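You operate a simulated robot arm through the tools that you are given. There is no shell and no other tool.

Carry out the task below with a simulated two-armed robot. There is one attempt and no reset: what you move stays moved.

## Task
Pick up the bottle labelled "LAB" from the top of the steel bench with one hand, pass it to the other hand and put it on the top of the trolley. Set down upright: bottle.

Only the result counts: the job must be done as asked and must still hold three seconds after the hand-in. Knocking over, shifting, dropping, spilling or breaking anything else fails it.

## Robot
Two 7-joint arms with three-finger grippers on one trunk, on a base that moves. Base frame: it is fixed to the floor where the robot stands at the start and does not move with it; the origin is under the middle of the robot, x ahead of it, y to its left, z up. Units: mm, degrees, N and s.
The left shoulder is at the start at [36, 154, 1023], the right one opposite. With the tool pointing down near the work surface each hand reaches from about 100 to 600 mm from the robot's upright axis, wherever it stands, measured 20 degrees to its own side. Places, roughly: bottle [-2250, 1000, 1000]; top of the trolley (76x22 cm) [-2060, -720, 840]. Payload 2.69 kg a hand.
The TCP of each hand is the grasp point between the finger pads, 29 mm short of the fingertips. In the tool frame z runs along the fingers and y along their closing line. The gripper opens to 120 mm; its body begins 78 mm behind the TCP.
Orientation is told as [roll, pitch, yaw] about the base's x, y, z axes, in that order, counted from this pose: with the fingers straight down and closing along the base's y, the tool's x points along the base's -x, its y along +y and its z along -z.

## Interface
- The arms move only by the tool nudge_tool. It takes "left_increments", "right_increments" or both (then of equal length, played together; a hand with none holds still); each is one flat list of numbers, 6 for each row, row after row: the shift along the tool's x, y, z in units of 300 mm (1.0 is 300 mm), then the turn, a rotation vector about the tool's x, y, z in units of 180 degrees (1.0 is 180 degrees). In form: [tx, ty, tz, ax, ay, az, tx, ty, tz, ax, ay, az, ...]. A call has 1 to 20 rows; each row is the pose to reach, as a shift and turn from the pose commanded when the call began, along the tool's axes at that moment. "left_gripper" and "right_gripper" are, for a hand that has rows, the gripper command, from -1 (shut) to 1 (fully open), values between in proportion, set as the call begins (left out, the last holds). A call with a number of a shift or a turn outside -1 to 1 is refused whole. Each row takes 0.2 s and may step no farther than 50 mm and 8.6 degrees from the row before; otherwise, or with a gripper value out of range, the whole call is refused. Where a pose cannot be reached the arm comes as near as it can. A force on the tool above 40 N (or 10 N above the force at the start of the call, whichever is more), or a blocked arm, ends the call early, and 0.2 s more pass. Each finger travels about 136.2 mm/s and halts on what it meets, pressing with about 31 N; the grip force reading is that of the motor and also rises with nothing between the fingers. The clock runs only during rows and for 0.2 s after the last one: add rows that repeat a pose to give the fingers time. It gives the time, the measured TCP pose, the force on the tool (base axes), the opening and the grip force at its end, in the units of the frame above (readings bear some noise), with the torque about the TCP (base axes, N m) and any sound that the robot's microphone picked up, and new pictures: "views" is both (left out), scene, wrist or none (wrist: the cameras of the hands that moved).
- Cameras (640 x 400 px; columns grow to the right, rows downward): "scene" is now at [147.6, -2.8, 1204.7]; the picture's right is [-0.03, -1.00, 0.00], its down [-0.24, 0.01, -0.97] and it looks along [0.97, -0.03, -0.24] (base axes); focal length 214 px, centre (320, 200). "left" rides on the left gripper at [63, 0, -104] in its tool frame; the picture's right is [0.00, 1.00, 0.00], its down [-0.83, 0.00, -0.56] and it looks along [-0.56, 0.00, 0.83] (tool axes); focal length 275 px, centre (320, 200). "right" rides on the right gripper at [63, 0, -104] in its tool frame; the picture's right is [0.00, 1.00, 0.00], its down [-0.83, 0.00, -0.56] and it looks along [-0.56, 0.00, 0.83] (tool axes); focal length 275 px, centre (320, 200). There is no depth. A picture from a camera that has moved, and an enlarged one, comes with that camera's place and axes in the base frame and with its lens.
- lift_body(by): moves the trunk up (or, below 0, down) by that many mm; the arms and the scene camera ride with it, the base frame stays. It gives what a move gives, with no picture.
- steer(legs): drives the robot by 1 to 6 legs, each [ahead, left, turn to the left] in mm, mm and degrees, along the robot's own axes; the way and the turn of a leg run together, so that a leg with both is an arc; at most 1500 mm and 180 degrees a leg. The arms and the cameras ride along, it lands a little off, and it stops where it bumps. It gives what a move gives, and a new picture of the scene camera.
- aim_head(pan, tilt): turns the head with the scene camera to pan (to the left, within 80 degrees either way) and tilt (down, from -29 to 69), counted from straight ahead of the robot (the tilt from the chest, where the trunk bows). It gives what a move gives, and a new picture of the scene camera.
- zoom(camera, box): a new picture of the part [left, top, right, bottom] of that camera's present view, enlarged. The clock stands still meanwhile.
- close_job(): hands the job in; it is judged then, once.

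Places have to be worked out from the pictures, the camera data and where the tool is seen. Open the grippers and draw the arms clear of the work before you hand the job in, unless the task says otherwise.

The tools are called by a JSON object that holds its "api" and its "payload". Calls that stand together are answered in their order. nudge_tool: Moves the arms, as the interface text tells. Its arguments: {"type":"object","properties":{"left_increments":{"type":"array","items":{"type":"number"}},"left_gripper":{"type":"number"},"right_increments":{"type":"array","items":{"type":"number"}},"right_gripper":{"type":"number"},"views":{"type":"string","enum":["both","scene","wrist","none"]}},"required":[]} The other tools are called the same way: lift_body (by) moves the trunk up or down; steer (legs) drives the base; aim_head (pan, tilt) turns the head that bears the scene camera; zoom (camera, box) takes an enlarged picture of a part of a camera's view; close_job () hands the job in.

At the start:

```text
time_s: 0.0
left_tool_pos: [327.3, 101.4, 1171.2]
left_ee_rot: [0.0, 0.0, 0.0]
left_force: [-0.3, 0.4, -0.6]
left_torque: [0.02, 0.01, -0.01]
left_gripper_width: 120.3
left_finger_force: 0.0
right_tool_pos: [325.7, -110.0, 1120.3]
right_ee_rot: [0.0, 0.0, 0.0]
right_force: [0.4, -0.7, -0.5]
right_torque: [0.0, 0.02, 0.0]
right_gripper_width: 120.1
right_finger_force: 0.0
trunk travel left (down, up): [-388.0, 50.0]
robot x, y, heading: [1.1, -1.6, -0.1]
head pan, tilt (commanded): [-1.8, 13.6]
```

scene: 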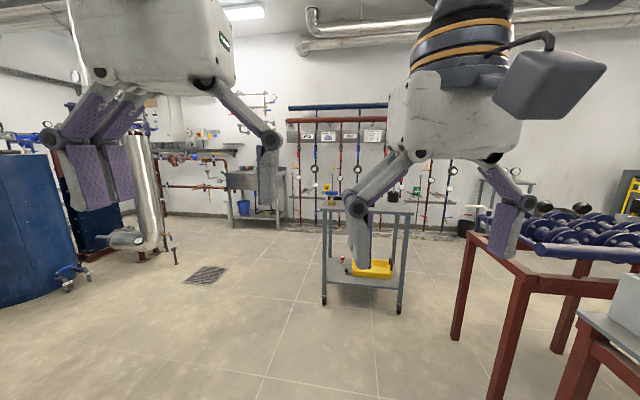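
right: 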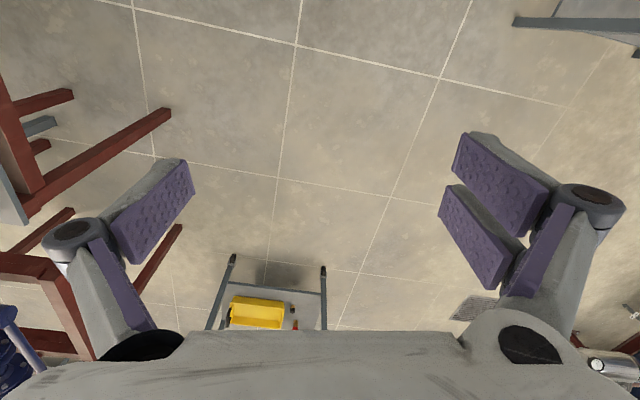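
left: 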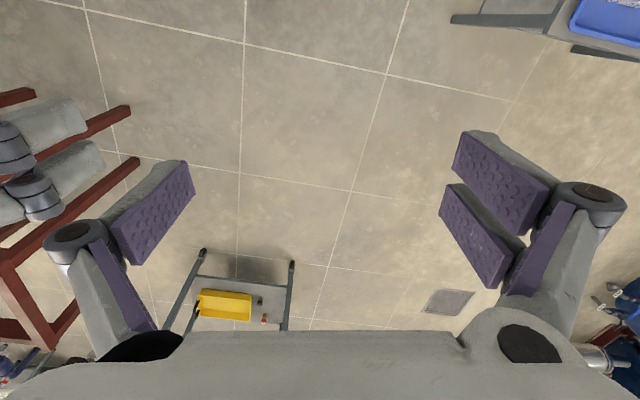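

The scene camera looks ahead while the bench and trolley are behind me. I first look left and right with the head before turning.

{"api": "aim_head", "payload": {"pan": 80, "tilt": 20}}

{"api": "aim_head", "payload": {"pan": -80, "tilt": 20}}

```text
time_s: 1.6
left_tool_pos: [327.1, 101.9, 1171.8]
left_ee_rot: [-0.1, 0.0, 0.1]
left_force: [0.1, 0.4, 0.4]
left_torque: [-0.01, 0.0, 0.0]
left_gripper_width: 120.0
left_finger_force: 0.1
right_tool_pos: [324.2, -109.4, 1119.1]
right_ee_rot: [0.0, 0.0, 0.0]
right_force: [-0.2, -0.2, 0.1]
right_torque: [0.0, 0.0, 0.03]
right_gripper_width: 120.0
right_finger_force: 0.1
trunk travel left (down, up): [-388.0, 50.0]
robot x, y, heading: [-1.3, 0.5, -0.1]
head pan, tilt (commanded): [80.0, 20.0]
camera scene: at [70.6, 91.8, 1194.3], right [0.98, -0.17, 0.0], down [-0.06, -0.34, -0.94], along [0.16, 0.93, -0.34], focal length 214 px, centre (320, 200)
```

scene: 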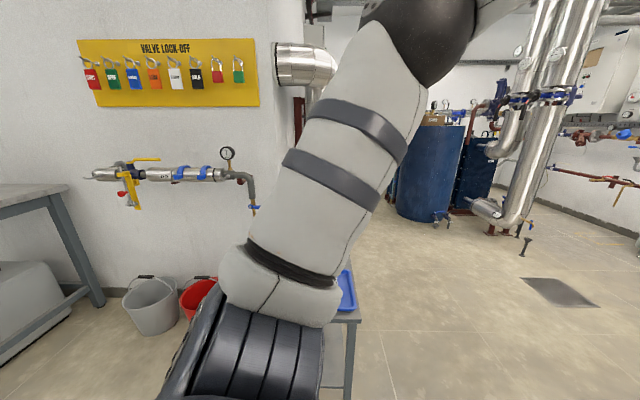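

```text
time_s: 4.0
left_tool_pos: [327.1, 101.1, 1170.8]
left_ee_rot: [-0.1, -0.1, 0.0]
left_force: [0.5, 0.4, -0.1]
left_torque: [-0.01, 0.0, 0.0]
left_gripper_width: 119.8
left_finger_force: 0.1
right_tool_pos: [325.7, -110.7, 1119.4]
right_ee_rot: [0.0, 0.0, 0.0]
right_force: [-0.2, -0.2, -0.1]
right_torque: [-0.02, 0.0, 0.02]
right_gripper_width: 120.0
right_finger_force: 0.0
trunk travel left (down, up): [-388.0, 50.0]
robot x, y, heading: [1.1, 1.5, -0.2]
head pan, tilt (commanded): [-80.0, 20.0]
camera scene: at [70.5, -91.6, 1194.3], right [-0.98, -0.17, 0.0], down [-0.06, 0.34, -0.94], along [0.16, -0.93, -0.34], focal length 214 px, centre (320, 200)
```

scene: 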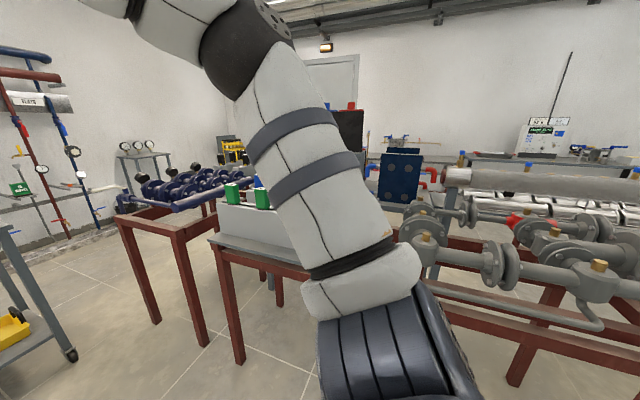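

Both sides look clear for turning on the spot (the arms are above 1100 mm). I centre the head and turn left 90 degrees to see the bench side.

{"api": "aim_head", "payload": {"pan": 0, "tilt": 20}}

{"api": "steer", "payload": {"legs": [[0, 0, 90]]}}

```text
time_s: 5.5
left_tool_pos: [328.3, 102.0, 1170.6]
left_ee_rot: [-0.1, 0.0, 0.0]
left_force: [-1.0, 0.0, -0.3]
left_torque: [0.02, -0.01, 0.02]
left_gripper_width: 119.9
left_finger_force: 0.1
right_tool_pos: [324.0, -109.9, 1119.3]
right_ee_rot: [-0.1, 0.0, 0.0]
right_force: [0.4, -0.6, -0.3]
right_torque: [0.01, 0.02, -0.02]
right_gripper_width: 120.2
right_finger_force: 0.2
trunk travel left (down, up): [-388.0, 50.0]
robot x, y, heading: [0.6, 2.9, 0.2]
head pan, tilt (commanded): [0.0, 20.0]
camera scene: at [147.4, 0.0, 1194.3], right [0.0, -1.0, 0.0], down [-0.34, 0.0, -0.94], along [0.94, 0.0, -0.34], focal length 214 px, centre (320, 200)
```

scene: 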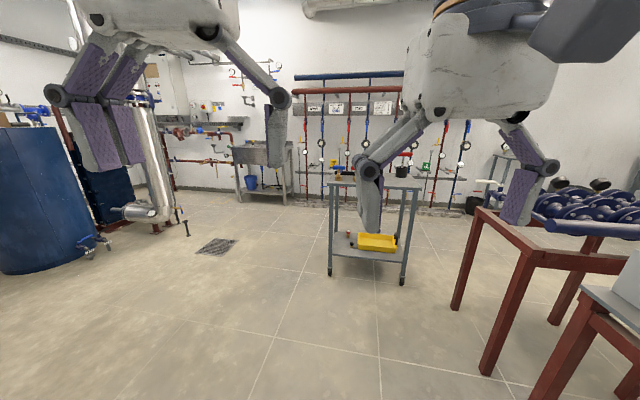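

```text
time_s: 9.8
left_tool_pos: [-99.9, 327.6, 1171.2]
left_ee_rot: [0.1, 0.0, 89.7]
left_force: [-0.2, -0.3, 0.3]
left_torque: [0.01, -0.02, 0.04]
left_gripper_width: 120.2
left_finger_force: 0.0
right_tool_pos: [110.9, 324.5, 1119.8]
right_ee_rot: [0.0, 0.1, 89.7]
right_force: [-0.4, 0.4, 0.0]
right_torque: [0.0, -0.01, -0.02]
right_gripper_width: 120.1
right_finger_force: 0.1
trunk travel left (down, up): [-388.0, 50.0]
robot x, y, heading: [-0.5, 2.2, 89.5]
head pan, tilt (commanded): [0.0, 20.0]
camera scene: at [0.6, 147.9, 1194.3], right [1.0, -0.01, 0.0], down [0.0, -0.34, -0.94], along [0.01, 0.94, -0.34], focal length 214 px, centre (320, 200)
```

scene: 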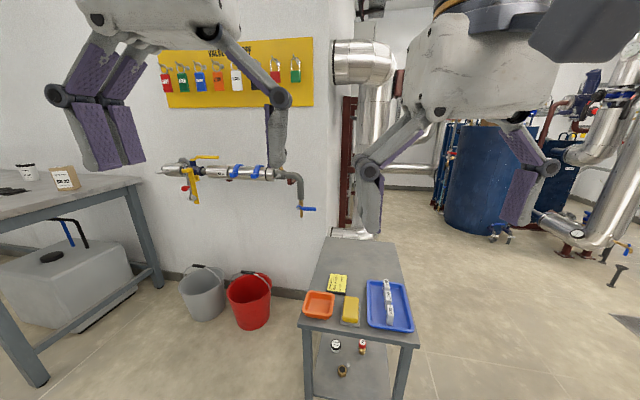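

Ahead is a small table, with the bench corner at the left. I turn another 90 degrees left.

{"api": "steer", "payload": {"legs": [[0, 0, 90]]}}

```text
time_s: 14.0
left_tool_pos: [-327.5, -103.7, 1171.0]
left_ee_rot: [0.1, 0.0, -179.7]
left_force: [0.1, 0.0, 0.6]
left_torque: [0.03, 0.03, 0.0]
left_gripper_width: 120.1
left_finger_force: 0.0
right_tool_pos: [-324.9, 108.3, 1119.8]
right_ee_rot: [0.1, 0.0, -179.6]
right_force: [0.1, 0.0, -1.2]
right_torque: [0.01, -0.02, 0.03]
right_gripper_width: 120.0
right_finger_force: 0.2
trunk travel left (down, up): [-388.0, 50.0]
robot x, y, heading: [-3.1, -1.8, -179.8]
head pan, tilt (commanded): [0.0, 20.0]
camera scene: at [-148.2, -0.6, 1194.3], right [0.0, 1.0, 0.0], down [0.34, 0.0, -0.94], along [-0.94, 0.0, -0.34], focal length 214 px, centre (320, 200)
```

scene: 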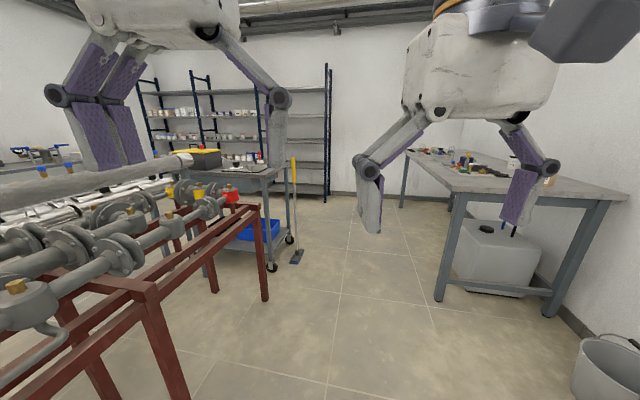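

I now see the steel bench at right and the trolley at left past the pipe frame. I zoom in on both.

{"api": "zoom", "payload": {"camera": "scene", "box": [380, 120, 600, 220]}}

{"api": "zoom", "payload": {"camera": "scene", "box": [140, 110, 340, 280]}}

```text
2.91 times, centred on (490, 170) of scene
camera zoom: at [-148.2, -0.6, 1194.3], right [0.0, 1.0, 0.0], down [0.34, 0.0, -0.94], along [-0.94, 0.0, -0.34], focal length 624 px, centre (-174, 287)
```

zoom: 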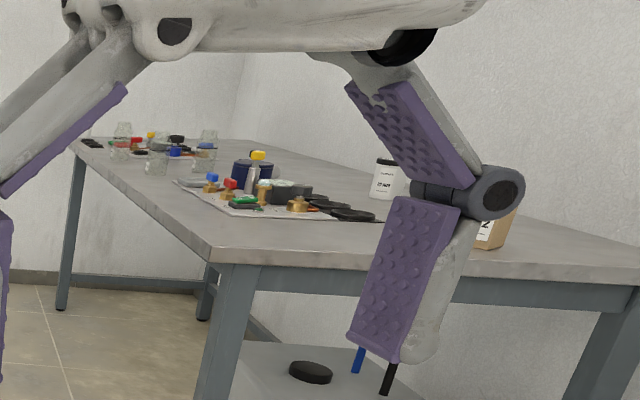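

```text
2.35 times, centred on (240, 195) of scene
camera zoom: at [-148.2, -0.6, 1194.3], right [0.0, 1.0, 0.0], down [0.34, 0.0, -0.94], along [-0.94, 0.0, -0.34], focal length 505 px, centre (508, 212)
```

zoom: 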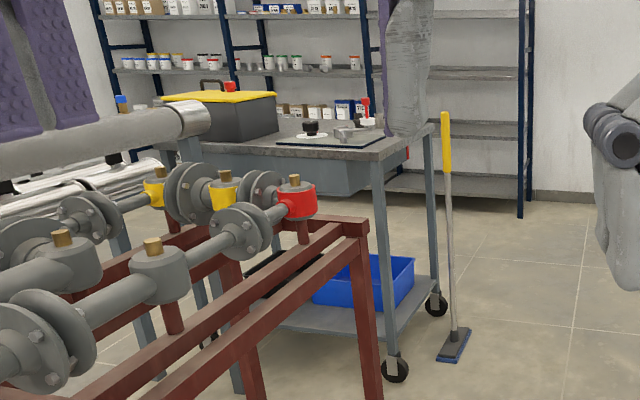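

The room axes appear turned about 11.5° from my heading: the bench front edge runs along (-0.98, 0.20), the trolley and a standing broom are on the left. I align with the aisle and drive ahead along its middle.

{"api": "steer", "payload": {"legs": [[0, 0, -11.5], [1100, 0, 0]]}}

```text
time_s: 20.4
left_tool_pos: [-1424.4, 178.2, 1171.5]
left_ee_rot: [0.1, 0.0, 168.9]
left_force: [1.8, 0.0, 0.0]
left_torque: [0.01, -0.03, -0.03]
left_gripper_width: 120.0
left_finger_force: 0.1
right_tool_pos: [-1379.4, 386.8, 1119.0]
right_ee_rot: [0.1, 0.0, 168.7]
right_force: [-1.4, -1.6, 0.3]
right_torque: [0.02, -0.03, 0.03]
right_gripper_width: 120.0
right_finger_force: 0.0
trunk travel left (down, up): [-388.0, 50.0]
robot x, y, heading: [-1084.8, 217.5, 168.8]
head pan, tilt (commanded): [0.0, 20.0]
camera scene: at [-1227.7, 244.5, 1194.3], right [0.2, 0.98, 0.0], down [0.34, -0.07, -0.94], along [-0.92, 0.18, -0.34], focal length 214 px, centre (320, 200)
```

scene: 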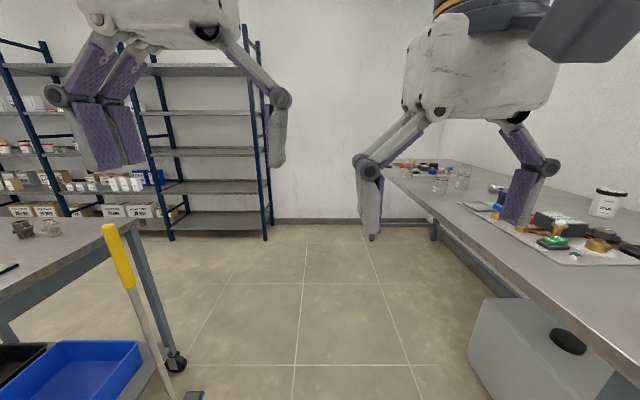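

I'm in the aisle; the bench is at right and the trolley with broom at left. I look at each side by panning the head.

{"api": "zoom", "payload": {"camera": "scene", "box": [370, 140, 530, 240]}}

{"api": "aim_head", "payload": {"pan": 55, "tilt": 30}}

{"api": "aim_head", "payload": {"pan": -40, "tilt": 20}}

```text
4.00 times, centred on (450, 190) of scene
camera zoom: at [-1227.7, 244.5, 1194.3], right [0.2, 0.98, 0.0], down [0.34, -0.07, -0.94], along [-0.92, 0.18, -0.34], focal length 858 px, centre (-200, 240)
```

zoom: 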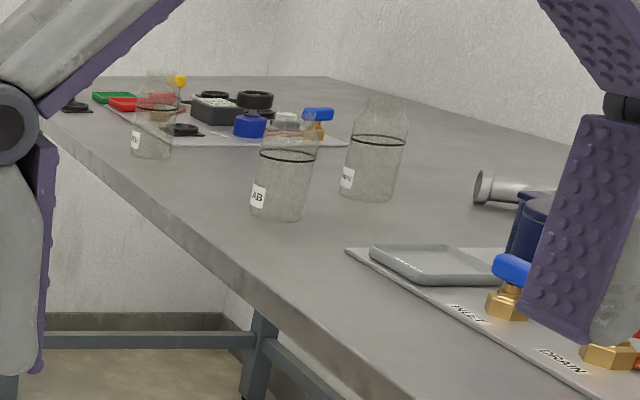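

```text
time_s: 21.6
left_tool_pos: [-1424.8, 178.7, 1171.4]
left_ee_rot: [0.0, 0.0, 168.7]
left_force: [-0.4, 0.3, 0.0]
left_torque: [-0.01, -0.02, -0.02]
left_gripper_width: 120.0
left_finger_force: 0.1
right_tool_pos: [-1379.8, 386.5, 1120.5]
right_ee_rot: [-0.1, -0.1, 168.7]
right_force: [0.5, -0.2, 0.1]
right_torque: [-0.02, -0.03, -0.03]
right_gripper_width: 120.2
right_finger_force: 0.0
trunk travel left (down, up): [-388.0, 50.0]
robot x, y, heading: [-1083.5, 214.1, 168.6]
head pan, tilt (commanded): [55.0, 30.0]
camera scene: at [-1201.5, 163.8, 1178.3], right [-0.69, 0.72, 0.0], down [0.36, 0.35, -0.87], along [-0.63, -0.6, -0.5], focal length 214 px, centre (320, 200)
```

scene: 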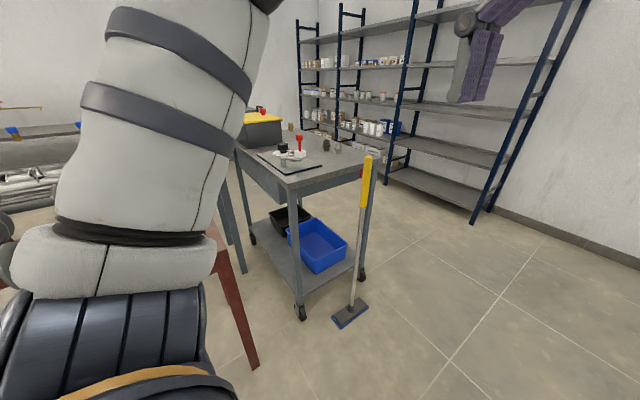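

```text
time_s: 23.4
left_tool_pos: [-1423.4, 178.1, 1169.8]
left_ee_rot: [0.0, 0.0, 168.7]
left_force: [-0.3, 0.1, -0.6]
left_torque: [0.01, 0.02, 0.02]
left_gripper_width: 120.0
left_finger_force: 0.1
right_tool_pos: [-1380.3, 385.7, 1119.9]
right_ee_rot: [0.1, 0.0, 168.6]
right_force: [0.9, -0.2, -0.3]
right_torque: [0.01, 0.03, 0.0]
right_gripper_width: 120.1
right_finger_force: 0.1
trunk travel left (down, up): [-388.0, 50.0]
robot x, y, heading: [-1080.4, 216.0, 168.7]
head pan, tilt (commanded): [-40.0, 20.0]
camera scene: at [-1194.5, 298.9, 1194.3], right [0.78, 0.63, 0.0], down [0.21, -0.27, -0.94], along [-0.59, 0.73, -0.34], focal length 214 px, centre (320, 200)
```

scene: 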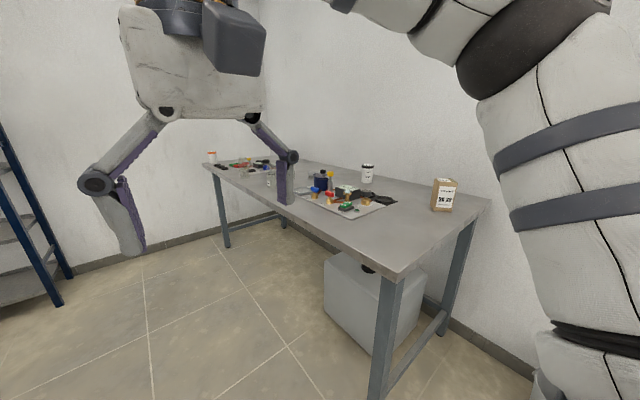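

The three clear bottles stand on the bench; the middle one seems to read "..AB" at about (-2180, 1090), bench top near z 827. I look down to see my own base and how far it reaches before driving closer.

{"api": "aim_head", "payload": {"pan": 0, "tilt": 69}}

{"api": "aim_head", "payload": {"pan": 0, "tilt": 20}}

```text
time_s: 24.5
left_tool_pos: [-1422.7, 180.2, 1169.3]
left_ee_rot: [0.0, 0.0, 168.8]
left_force: [0.3, 0.7, 0.1]
left_torque: [0.02, 0.02, -0.02]
left_gripper_width: 119.8
left_finger_force: 0.1
right_tool_pos: [-1380.8, 387.5, 1118.7]
right_ee_rot: [-0.1, 0.0, 168.5]
right_force: [-53.9, -4.3, -30.0]
right_torque: [1.43, -4.08, -1.85]
right_gripper_width: 119.9
right_finger_force: 0.0
trunk travel left (down, up): [-388.0, 50.0]
robot x, y, heading: [-1079.6, 215.4, 168.9]
head pan, tilt (commanded): [0.0, 68.8]
camera scene: at [-1203.9, 249.7, 1141.5], right [0.33, 0.94, 0.0], down [0.78, -0.27, -0.57], along [-0.54, 0.19, -0.82], focal length 214 px, centre (320, 200)
```

scene: 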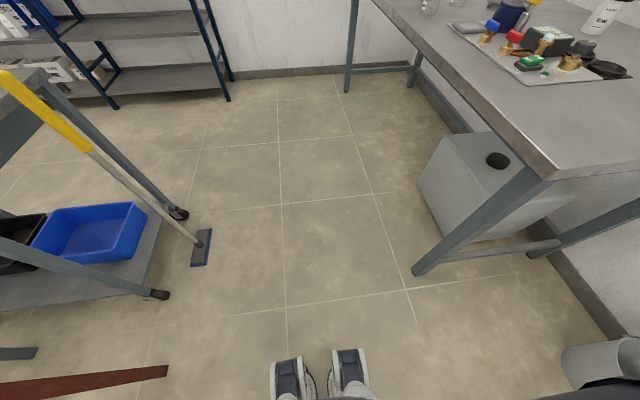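

```text
time_s: 25.7
left_tool_pos: [-1424.1, 177.8, 1171.5]
left_ee_rot: [0.0, 0.0, 168.9]
left_force: [0.4, -0.1, -0.6]
left_torque: [0.01, 0.03, -0.01]
left_gripper_width: 120.2
left_finger_force: 0.0
right_tool_pos: [-1379.9, 387.3, 1119.5]
right_ee_rot: [0.0, 0.1, 168.7]
right_force: [0.2, 0.4, 1.2]
right_torque: [0.01, 0.05, 0.03]
right_gripper_width: 120.0
right_finger_force: 0.0
trunk travel left (down, up): [-388.0, 50.0]
robot x, y, heading: [-1083.1, 213.6, 168.7]
head pan, tilt (commanded): [0.0, 20.0]
camera scene: at [-1227.5, 244.5, 1194.2], right [0.2, 0.98, 0.0], down [0.34, -0.07, -0.94], along [-0.92, 0.18, -0.34], focal length 214 px, centre (320, 200)
```

scene: 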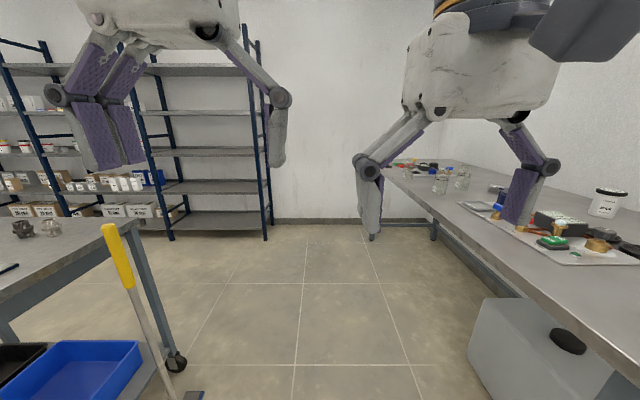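

The head tilt bumped the right hand briefly (force gone again), so I'll avoid steep tilts with hands that high. The feet are compact; I drive on along the aisle and turn right to face the bench opposite the bottles, still well back.

{"api": "steer", "payload": {"legs": [[1340, 0, 0], [0, 0, -90]]}}

```text
time_s: 36.3
left_tool_pos: [-2439.8, 819.5, 1171.7]
left_ee_rot: [0.1, 0.0, 78.5]
left_force: [0.2, 0.5, 0.3]
left_torque: [0.01, 0.01, 0.0]
left_gripper_width: 120.0
left_finger_force: 0.0
right_tool_pos: [-2231.3, 775.3, 1120.3]
right_ee_rot: [0.0, 0.0, 78.4]
right_force: [0.5, 0.3, -0.4]
right_torque: [0.01, 0.0, -0.02]
right_gripper_width: 120.0
right_finger_force: 0.1
trunk travel left (down, up): [-388.0, 50.0]
robot x, y, heading: [-2404.0, 481.5, 78.4]
head pan, tilt (commanded): [0.0, 20.0]
camera scene: at [-2375.1, 623.2, 1194.3], right [0.98, -0.2, 0.0], down [-0.07, -0.34, -0.94], along [0.19, 0.92, -0.34], focal length 214 px, centre (320, 200)
```

scene: 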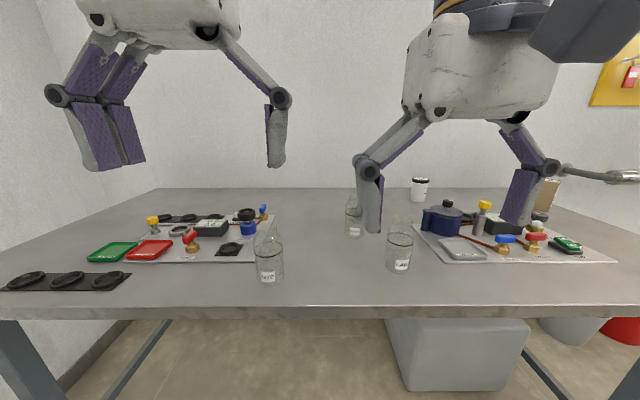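

The robot faces the bench squarely with all three bottles in view. I zoom to read the labels.

{"api": "zoom", "payload": {"camera": "scene", "box": [240, 190, 340, 290]}}

{"api": "zoom", "payload": {"camera": "scene", "box": [330, 180, 430, 280]}}

{"api": "zoom", "payload": {"camera": "right", "box": [0, 0, 640, 400]}}

{"api": "zoom", "payload": {"camera": "left", "box": [0, 0, 640, 400]}}

```text
4.00 times, centred on (290, 240) of scene
camera zoom: at [-2375.1, 623.2, 1194.3], right [0.98, -0.2, 0.0], down [-0.07, -0.34, -0.94], along [0.19, 0.92, -0.34], focal length 858 px, centre (440, 40)
```

zoom: 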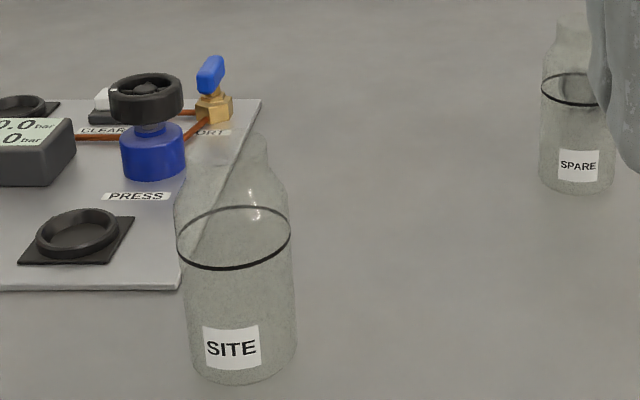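

```text
4.00 times, centred on (380, 230) of scene
camera zoom: at [-2375.1, 623.2, 1194.3], right [0.98, -0.2, 0.0], down [-0.07, -0.34, -0.94], along [0.19, 0.92, -0.34], focal length 858 px, centre (80, 80)
```

zoom: 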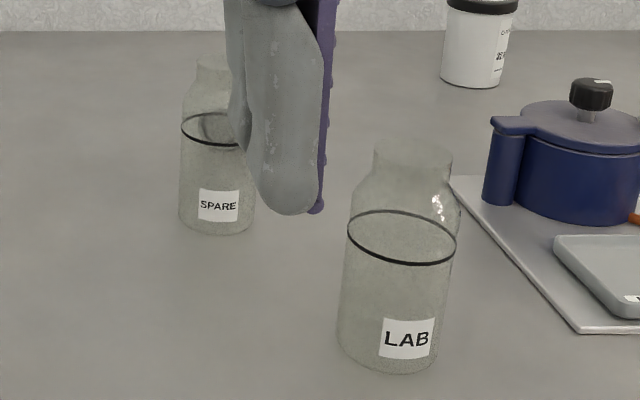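

```text
1.00 times, centred on (320, 200) of right (not enlarged: the box is as wide or as high as the picture)
camera zoom: at [-2243.9, 713.2, 1224.4], right [-0.98, 0.2, 0.0], down [0.16, 0.82, 0.56], along [0.11, 0.55, -0.83], focal length 275 px, centre (320, 200)
```

zoom: 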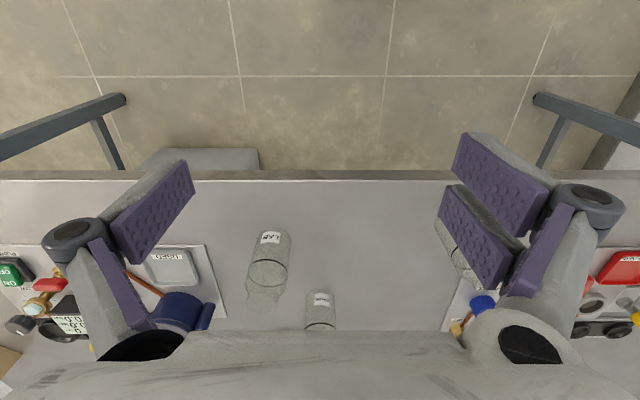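

```text
1.00 times, centred on (320, 200) of left (not enlarged: the box is as wide or as high as the picture)
camera zoom: at [-2451.9, 757.2, 1274.0], right [-0.98, 0.2, 0.0], down [0.17, 0.81, 0.56], along [0.11, 0.54, -0.83], focal length 275 px, centre (320, 200)
```

zoom: 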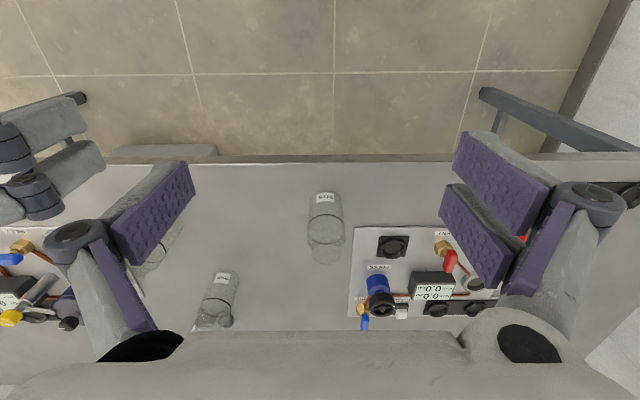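

The LAB bottle is confirmed: base centre about (-2070, 1059), bench z≈820, body ~70 mm wide, neck ~48 mm, top z≈968. It lies 633 mm ahead and 211 mm right of my axis; I step closer by 190 mm ahead and 40 mm right (hands stay well above the bottles).

{"api": "steer", "payload": {"legs": [[190, -40, 0]]}}

{"api": "zoom", "payload": {"camera": "right", "box": [0, 0, 640, 400]}}

```text
time_s: 37.9
left_tool_pos: [-2361.9, 998.7, 1169.4]
left_ee_rot: [0.0, 0.0, 78.4]
left_force: [0.2, 0.4, -0.1]
left_torque: [-0.05, 0.01, 0.03]
left_gripper_width: 120.0
left_finger_force: 0.1
right_tool_pos: [-2154.2, 954.3, 1119.3]
right_ee_rot: [0.0, 0.1, 78.4]
right_force: [-0.4, 0.4, 0.1]
right_torque: [-0.02, 0.0, 0.0]
right_gripper_width: 120.2
right_finger_force: 0.1
trunk travel left (down, up): [-388.0, 50.0]
robot x, y, heading: [-2327.8, 659.1, 78.2]
head pan, tilt (commanded): [0.0, 20.0]
camera scene: at [-2298.1, 802.1, 1194.2], right [0.98, -0.2, 0.0], down [-0.07, -0.34, -0.94], along [0.19, 0.92, -0.34], focal length 214 px, centre (320, 200)
```

scene: 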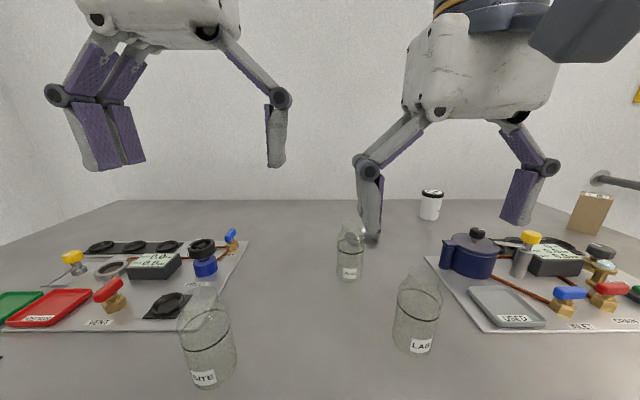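

```text
1.00 times, centred on (320, 200) of right (not enlarged: the box is as wide or as high as the picture)
camera zoom: at [-2166.8, 892.1, 1224.3], right [-0.98, 0.2, 0.0], down [0.16, 0.82, 0.56], along [0.11, 0.54, -0.83], focal length 275 px, centre (320, 200)
```

zoom: 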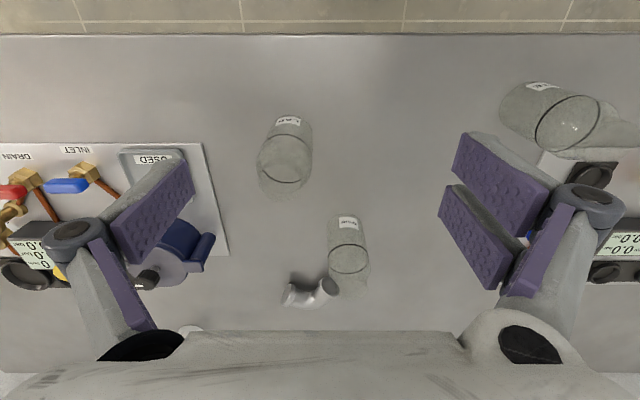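

I zoom on the LAB bottle from the scene and the right wrist camera to fix its position and shape.

{"api": "zoom", "payload": {"camera": "scene", "box": [370, 250, 470, 370]}}

{"api": "zoom", "payload": {"camera": "right", "box": [230, 90, 340, 220]}}

```text
3.33 times, centred on (420, 310) of scene
camera zoom: at [-2298.1, 802.1, 1194.2], right [0.98, -0.2, 0.0], down [-0.07, -0.34, -0.94], along [0.19, 0.92, -0.34], focal length 715 px, centre (-13, -167)
```

zoom: 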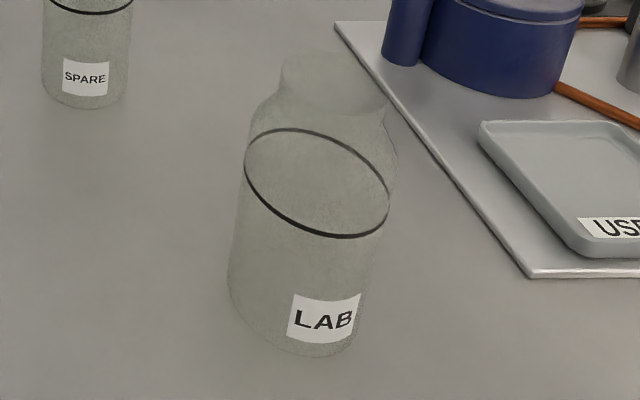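

```text
3.08 times, centred on (285, 155) of right
camera zoom: at [-2166.8, 892.1, 1224.3], right [-0.98, 0.2, 0.0], down [0.16, 0.82, 0.56], along [0.11, 0.54, -0.83], focal length 847 px, centre (428, 338)
```

zoom: 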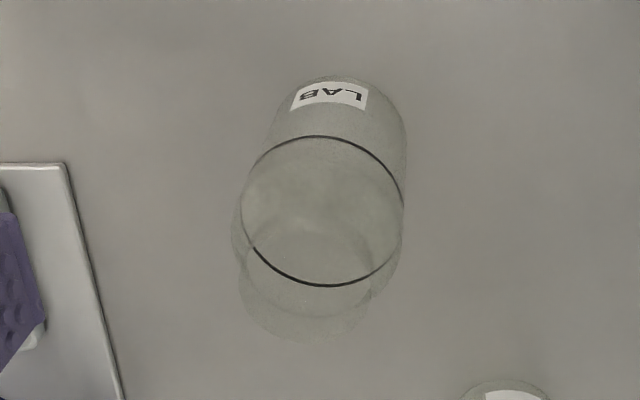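

Triangulating from both cameras puts the bottle axis near (-2093, 1029) with the bench at z≈832. I move the right hand horizontally at its present height to above that point and check with the wrist camera.

{"api": "nudge_tool", "payload": {"right_increments": [-0.071, -0.037, 0, 0, 0, 0, -0.143, -0.074, 0, 0, 0, 0, -0.214, -0.112, 0, 0, 0, 0, -0.2855, -0.149, 0, 0, 0, 0, -0.2855, -0.149, 0, 0, 0, 0], "views": "both"}}

```text
time_s: 39.0
left_tool_pos: [-2362.8, 998.3, 1170.0]
left_ee_rot: [0.1, 0.0, 78.4]
left_force: [-0.4, 0.7, -0.2]
left_torque: [-0.01, 0.01, 0.0]
left_gripper_width: 120.1
left_finger_force: 0.1
right_tool_pos: [-2094.0, 1027.4, 1120.1]
right_ee_rot: [0.0, -0.1, 78.4]
right_force: [1.0, 0.3, 0.2]
right_torque: [0.0, -0.03, -0.04]
right_gripper_width: 120.1
right_finger_force: 0.0
trunk travel left (down, up): [-388.0, 50.0]
robot x, y, heading: [-2326.6, 656.6, 78.1]
head pan, tilt (commanded): [0.0, 20.0]
camera scene: at [-2298.4, 801.3, 1194.4], right [0.98, -0.2, 0.0], down [-0.07, -0.33, -0.94], along [0.19, 0.92, -0.34], focal length 214 px, centre (320, 200)
camera right: at [-2106.1, 966.2, 1224.4], right [-0.98, 0.2, 0.0], down [0.16, 0.81, 0.56], along [0.11, 0.55, -0.83], focal length 275 px, centre (320, 200)
```

scene: 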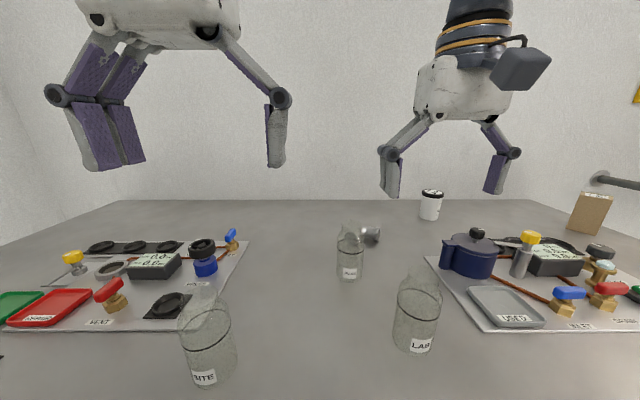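
right: 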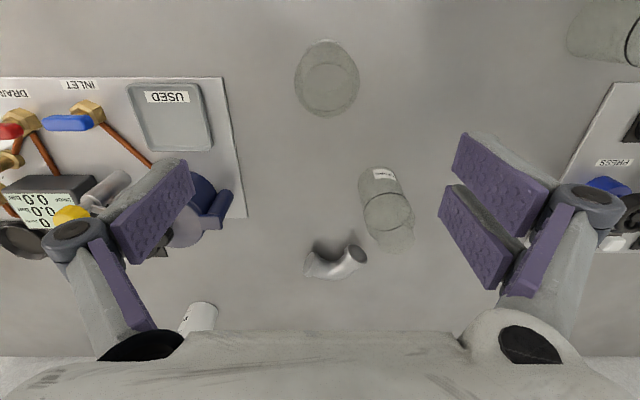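

The bottle now shows under the hand at about (327, 78). I zoom in to measure the ring and base.

{"api": "zoom", "payload": {"camera": "right", "box": [260, 20, 400, 130]}}

```text
3.64 times, centred on (330, 75) of right
camera zoom: at [-2106.1, 966.2, 1224.4], right [-0.98, 0.2, 0.0], down [0.16, 0.81, 0.56], along [0.11, 0.55, -0.83], focal length 1001 px, centre (284, 654)
```

zoom: 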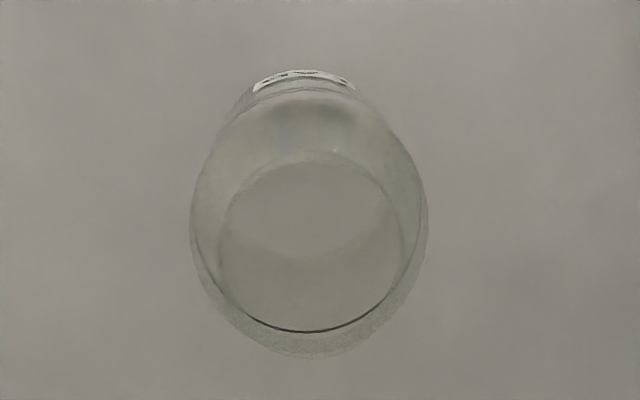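

Combining the views, the bottle axis is at about (-2102, 1017), bench z≈858, rim z≈990, body ~65 mm. I shift the right hand +12/+6 mm in its tool frame to centre on it, and close the left gripper to 65 mm in the air just to see the finger geometry at that opening.

{"api": "nudge_tool", "payload": {"right_increments": [0.02, 0.01, 0, 0, 0, 0, 0.04, 0.02, 0, 0, 0, 0, 0.04, 0.02, 0, 0, 0, 0, 0.04, 0.02, 0, 0, 0, 0], "left_increments": [0, 0, 0, 0, 0, 0, 0, 0, 0, 0, 0, 0, 0, 0, 0, 0, 0, 0, 0, 0, 0, 0, 0, 0], "left_gripper": 0.083}}

{"api": "zoom", "payload": {"camera": "right", "box": [260, 20, 400, 130]}}

{"api": "zoom", "payload": {"camera": "scene", "box": [30, 0, 310, 180]}}

```text
time_s: 40.0
left_tool_pos: [-2363.6, 998.5, 1171.3]
left_ee_rot: [0.0, 0.0, 78.4]
left_force: [-0.1, 0.0, 0.0]
left_torque: [0.01, 0.02, 0.0]
left_gripper_width: 64.8
left_finger_force: 0.0
right_tool_pos: [-2102.9, 1017.7, 1120.3]
right_ee_rot: [0.0, -0.1, 78.4]
right_force: [0.2, -0.1, 0.6]
right_torque: [0.04, 0.02, 0.03]
right_gripper_width: 120.3
right_finger_force: 0.0
trunk travel left (down, up): [-388.0, 50.0]
robot x, y, heading: [-2328.5, 656.7, 78.6]
head pan, tilt (commanded): [0.0, 20.0]
camera scene: at [-2298.4, 801.5, 1194.3], right [0.98, -0.2, 0.0], down [-0.07, -0.34, -0.94], along [0.19, 0.92, -0.34], focal length 214 px, centre (320, 200)
camera right: at [-2114.3, 955.7, 1224.3], right [-0.98, 0.2, 0.0], down [0.16, 0.81, 0.56], along [0.11, 0.55, -0.83], focal length 275 px, centre (320, 200)
camera left: at [-2375.1, 935.5, 1274.0], right [-0.98, 0.2, 0.0], down [0.17, 0.81, 0.56], along [0.11, 0.54, -0.83], focal length 275 px, centre (320, 200)
```

scene: 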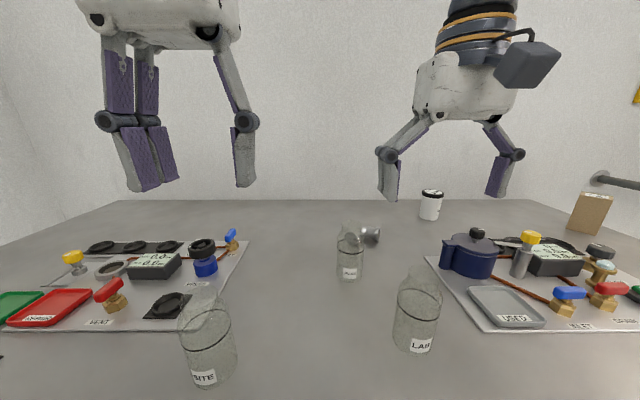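
right: 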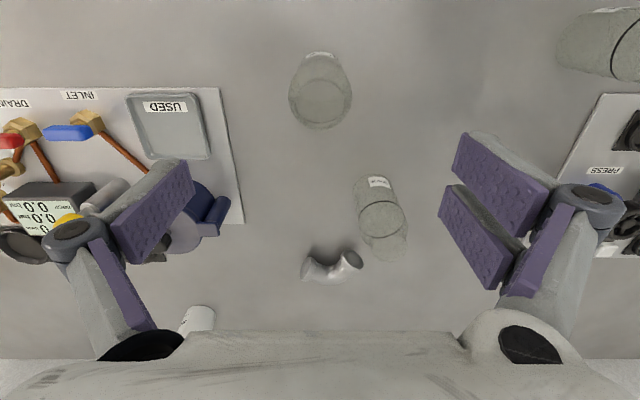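
left: 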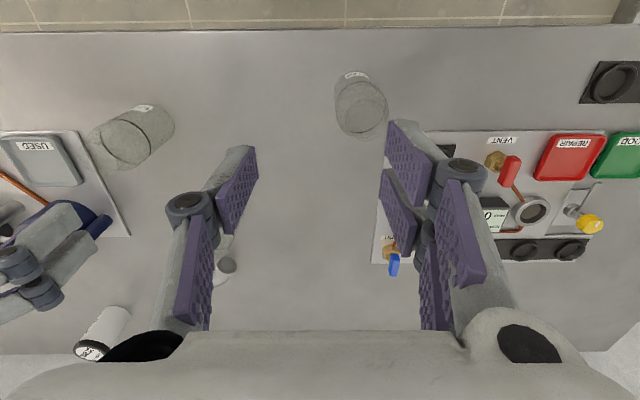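

```text
3.64 times, centred on (330, 75) of right
camera zoom: at [-2114.3, 955.7, 1224.3], right [-0.98, 0.2, 0.0], down [0.16, 0.81, 0.56], along [0.11, 0.55, -0.83], focal length 1001 px, centre (284, 654)
```

zoom: 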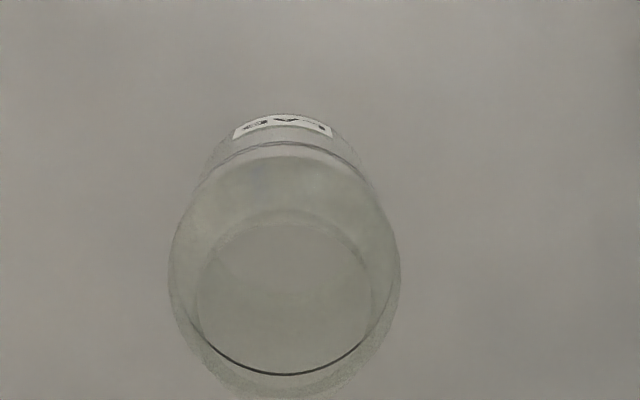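

```text
2.22 times, centred on (170, 90) of scene
camera zoom: at [-2298.4, 801.5, 1194.3], right [0.98, -0.2, 0.0], down [-0.07, -0.34, -0.94], along [0.19, 0.92, -0.34], focal length 477 px, centre (653, 444)
```

zoom: 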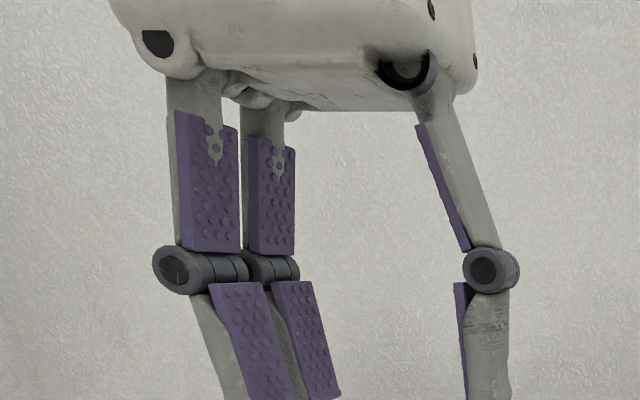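

The bottle axis is now within ~2 mm of the right tool axis. I lower the open right hand 110 mm straight down around the neck and look again.

{"api": "nudge_tool", "payload": {"right_increments": [0, 0, 0.0733, 0, 0, 0, 0, 0, 0.1467, 0, 0, 0, 0, 0, 0.22, 0, 0, 0, 0, 0, 0.2933, 0, 0, 0, 0, 0, 0.3667, 0, 0, 0, 0, 0, 0.3667, 0, 0, 0]}}

{"api": "zoom", "payload": {"camera": "right", "box": [200, 60, 440, 210]}}

{"api": "zoom", "payload": {"camera": "scene", "box": [340, 150, 520, 370]}}

```text
time_s: 41.5
left_tool_pos: [-2363.4, 997.9, 1171.1]
left_ee_rot: [0.0, -0.1, 78.4]
left_force: [0.4, -0.5, -0.3]
left_torque: [0.04, 0.0, 0.05]
left_gripper_width: 65.0
left_finger_force: 0.1
right_tool_pos: [-2101.0, 1017.1, 1009.4]
right_ee_rot: [0.0, 0.1, 78.4]
right_force: [0.6, 0.1, -0.2]
right_torque: [0.0, -0.04, 0.0]
right_gripper_width: 120.0
right_finger_force: 0.2
trunk travel left (down, up): [-388.0, 50.0]
robot x, y, heading: [-2329.1, 654.0, 78.4]
head pan, tilt (commanded): [0.0, 20.0]
camera scene: at [-2298.4, 801.5, 1194.3], right [0.98, -0.2, 0.0], down [-0.07, -0.34, -0.94], along [0.19, 0.92, -0.34], focal length 214 px, centre (320, 200)
camera right: at [-2114.4, 954.9, 1114.1], right [-0.98, 0.2, 0.0], down [0.16, 0.81, 0.56], along [0.11, 0.55, -0.83], focal length 275 px, centre (320, 200)
```

scene: 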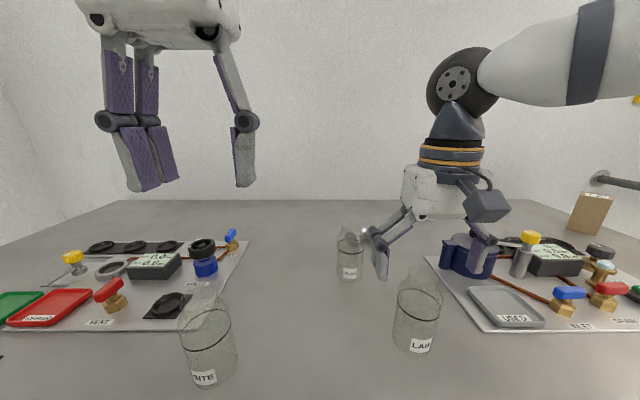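
right: 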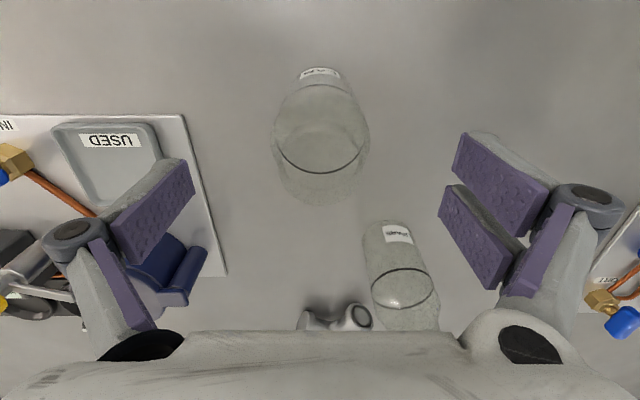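

```text
2.67 times, centred on (320, 135) of right
camera zoom: at [-2114.4, 954.9, 1114.1], right [-0.98, 0.2, 0.0], down [0.16, 0.81, 0.56], along [0.11, 0.55, -0.83], focal length 734 px, centre (320, 373)
```

zoom: 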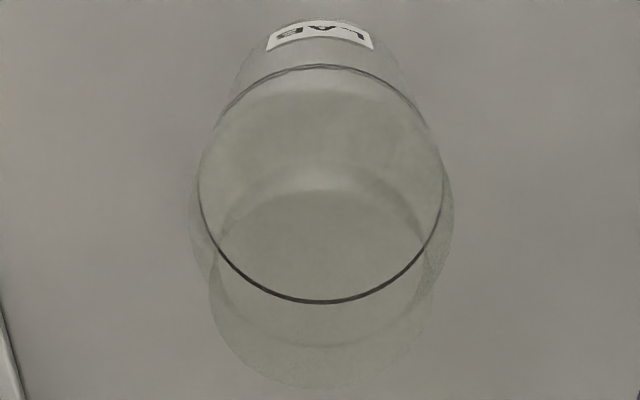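

```text
1.82 times, centred on (430, 260) of scene
camera zoom: at [-2298.4, 801.5, 1194.3], right [0.98, -0.2, 0.0], down [-0.07, -0.34, -0.94], along [0.19, 0.92, -0.34], focal length 390 px, centre (120, 91)
```

zoom: 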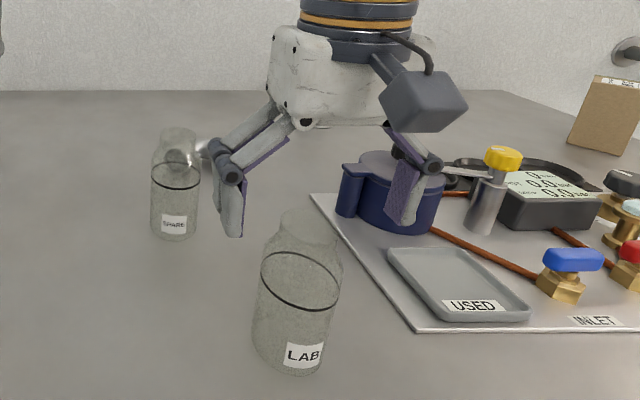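

The rim (z≈990) sits between the fingertips and the ring measurement shows the axis ~3–4 mm further ahead of the tool axis. I go down another 56 mm with that small correction.

{"api": "nudge_tool", "payload": {"right_increments": [-0.006, 0, 0.0467, 0, 0, 0, -0.012, 0, 0.0933, 0, 0, 0, -0.012, 0, 0.14, 0, 0, 0, -0.012, 0, 0.1867, 0, 0, 0, -0.012, 0, 0.1867, 0, 0, 0]}}

{"api": "zoom", "payload": {"camera": "right", "box": [160, 60, 480, 260]}}

{"api": "zoom", "payload": {"camera": "scene", "box": [340, 180, 520, 370]}}

```text
time_s: 42.6
left_tool_pos: [-2362.7, 998.3, 1171.8]
left_ee_rot: [0.0, 0.0, 78.4]
left_force: [0.6, 0.2, 0.4]
left_torque: [-0.01, 0.02, 0.0]
left_gripper_width: 64.7
left_finger_force: 0.0
right_tool_pos: [-2102.1, 1021.8, 953.3]
right_ee_rot: [0.0, 0.0, 78.3]
right_force: [-0.6, 0.0, 1.1]
right_torque: [-0.01, -0.03, 0.0]
right_gripper_width: 120.0
right_finger_force: 0.1
trunk travel left (down, up): [-388.0, 50.0]
robot x, y, heading: [-2327.8, 656.8, 78.2]
head pan, tilt (commanded): [0.0, 20.0]
camera scene: at [-2298.3, 801.5, 1194.3], right [0.98, -0.2, 0.0], down [-0.07, -0.34, -0.94], along [0.19, 0.92, -0.34], focal length 214 px, centre (320, 200)
camera right: at [-2114.3, 959.2, 1058.4], right [-0.98, 0.2, 0.0], down [0.16, 0.81, 0.56], along [0.11, 0.55, -0.83], focal length 275 px, centre (320, 200)
```

scene: 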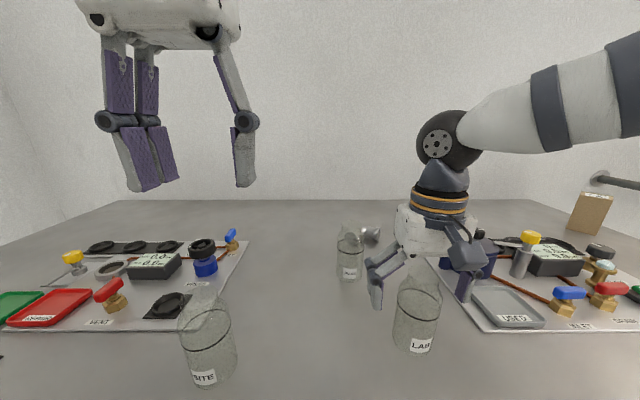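
right: 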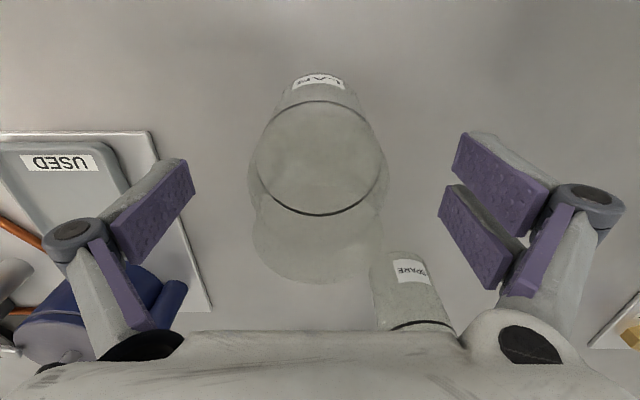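

```text
2.00 times, centred on (320, 160) of right
camera zoom: at [-2114.3, 959.2, 1058.4], right [-0.98, 0.2, 0.0], down [0.16, 0.81, 0.56], along [0.11, 0.55, -0.83], focal length 551 px, centre (320, 280)
```

zoom: 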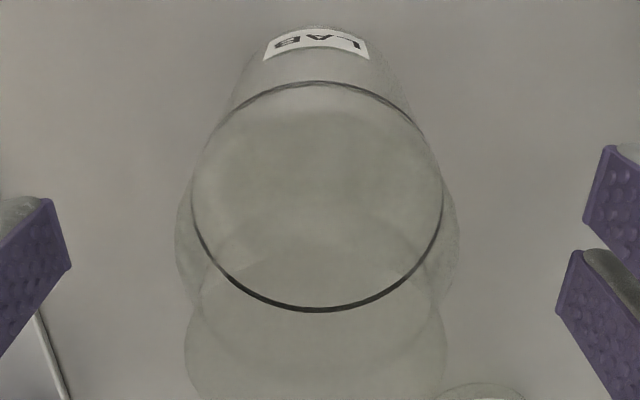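

```text
2.11 times, centred on (430, 275) of scene
camera zoom: at [-2298.3, 801.5, 1194.3], right [0.98, -0.2, 0.0], down [-0.07, -0.34, -0.94], along [0.19, 0.92, -0.34], focal length 452 px, centre (88, 42)
```

zoom: 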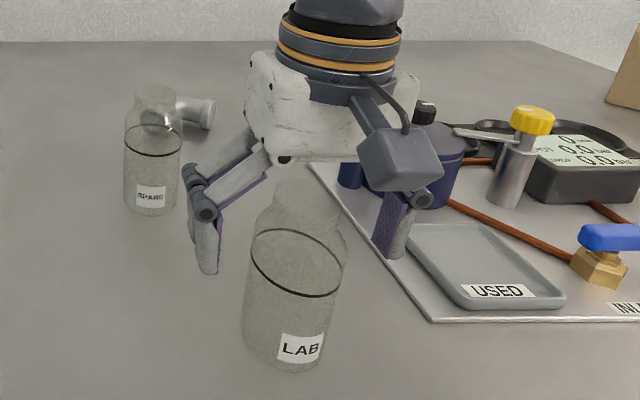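

The wrist view shows the bottle centred between the fingers. I close in two stages: first to 70 mm opening, then to grip.

{"api": "nudge_tool", "payload": {"right_increments": [0, 0, 0, 0, 0, 0, 0, 0, 0, 0, 0, 0, 0, 0, 0, 0, 0, 0], "right_gripper": 0.167, "views": "wrist"}}

{"api": "zoom", "payload": {"camera": "scene", "box": [340, 180, 520, 370]}}

```text
time_s: 43.5
left_tool_pos: [-2363.0, 999.3, 1169.4]
left_ee_rot: [-0.1, -0.1, 78.4]
left_force: [0.2, -0.1, -0.2]
left_torque: [0.03, 0.01, 0.01]
left_gripper_width: 64.9
left_finger_force: 0.1
right_tool_pos: [-2102.1, 1020.8, 953.2]
right_ee_rot: [0.1, 0.0, 78.4]
right_force: [0.0, 0.7, -0.5]
right_torque: [0.02, 0.04, 0.0]
right_gripper_width: 69.9
right_finger_force: 0.0
trunk travel left (down, up): [-388.0, 50.0]
robot x, y, heading: [-2327.3, 657.2, 78.5]
head pan, tilt (commanded): [0.0, 20.0]
camera right: at [-2114.4, 959.3, 1058.5], right [-0.98, 0.2, 0.0], down [0.16, 0.81, 0.56], along [0.11, 0.55, -0.83], focal length 275 px, centre (320, 200)
```

right: 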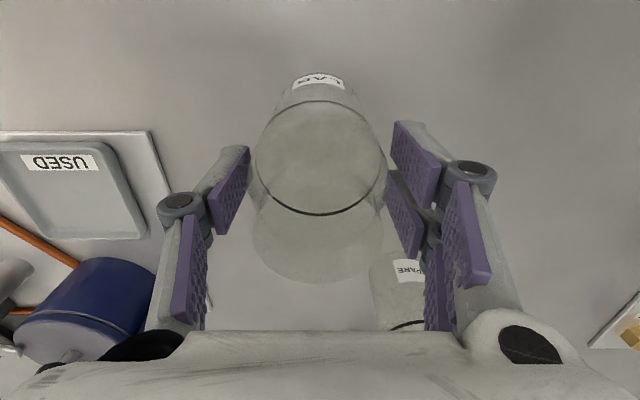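

```text
2.11 times, centred on (430, 275) of scene
camera zoom: at [-2298.3, 801.5, 1194.3], right [0.98, -0.2, 0.0], down [-0.07, -0.34, -0.94], along [0.19, 0.92, -0.34], focal length 452 px, centre (88, 42)
```

zoom: 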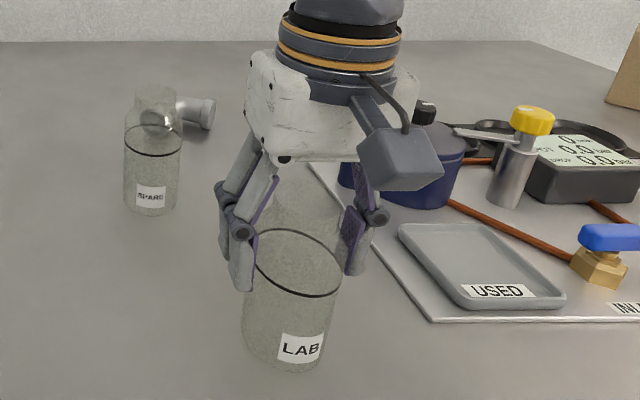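

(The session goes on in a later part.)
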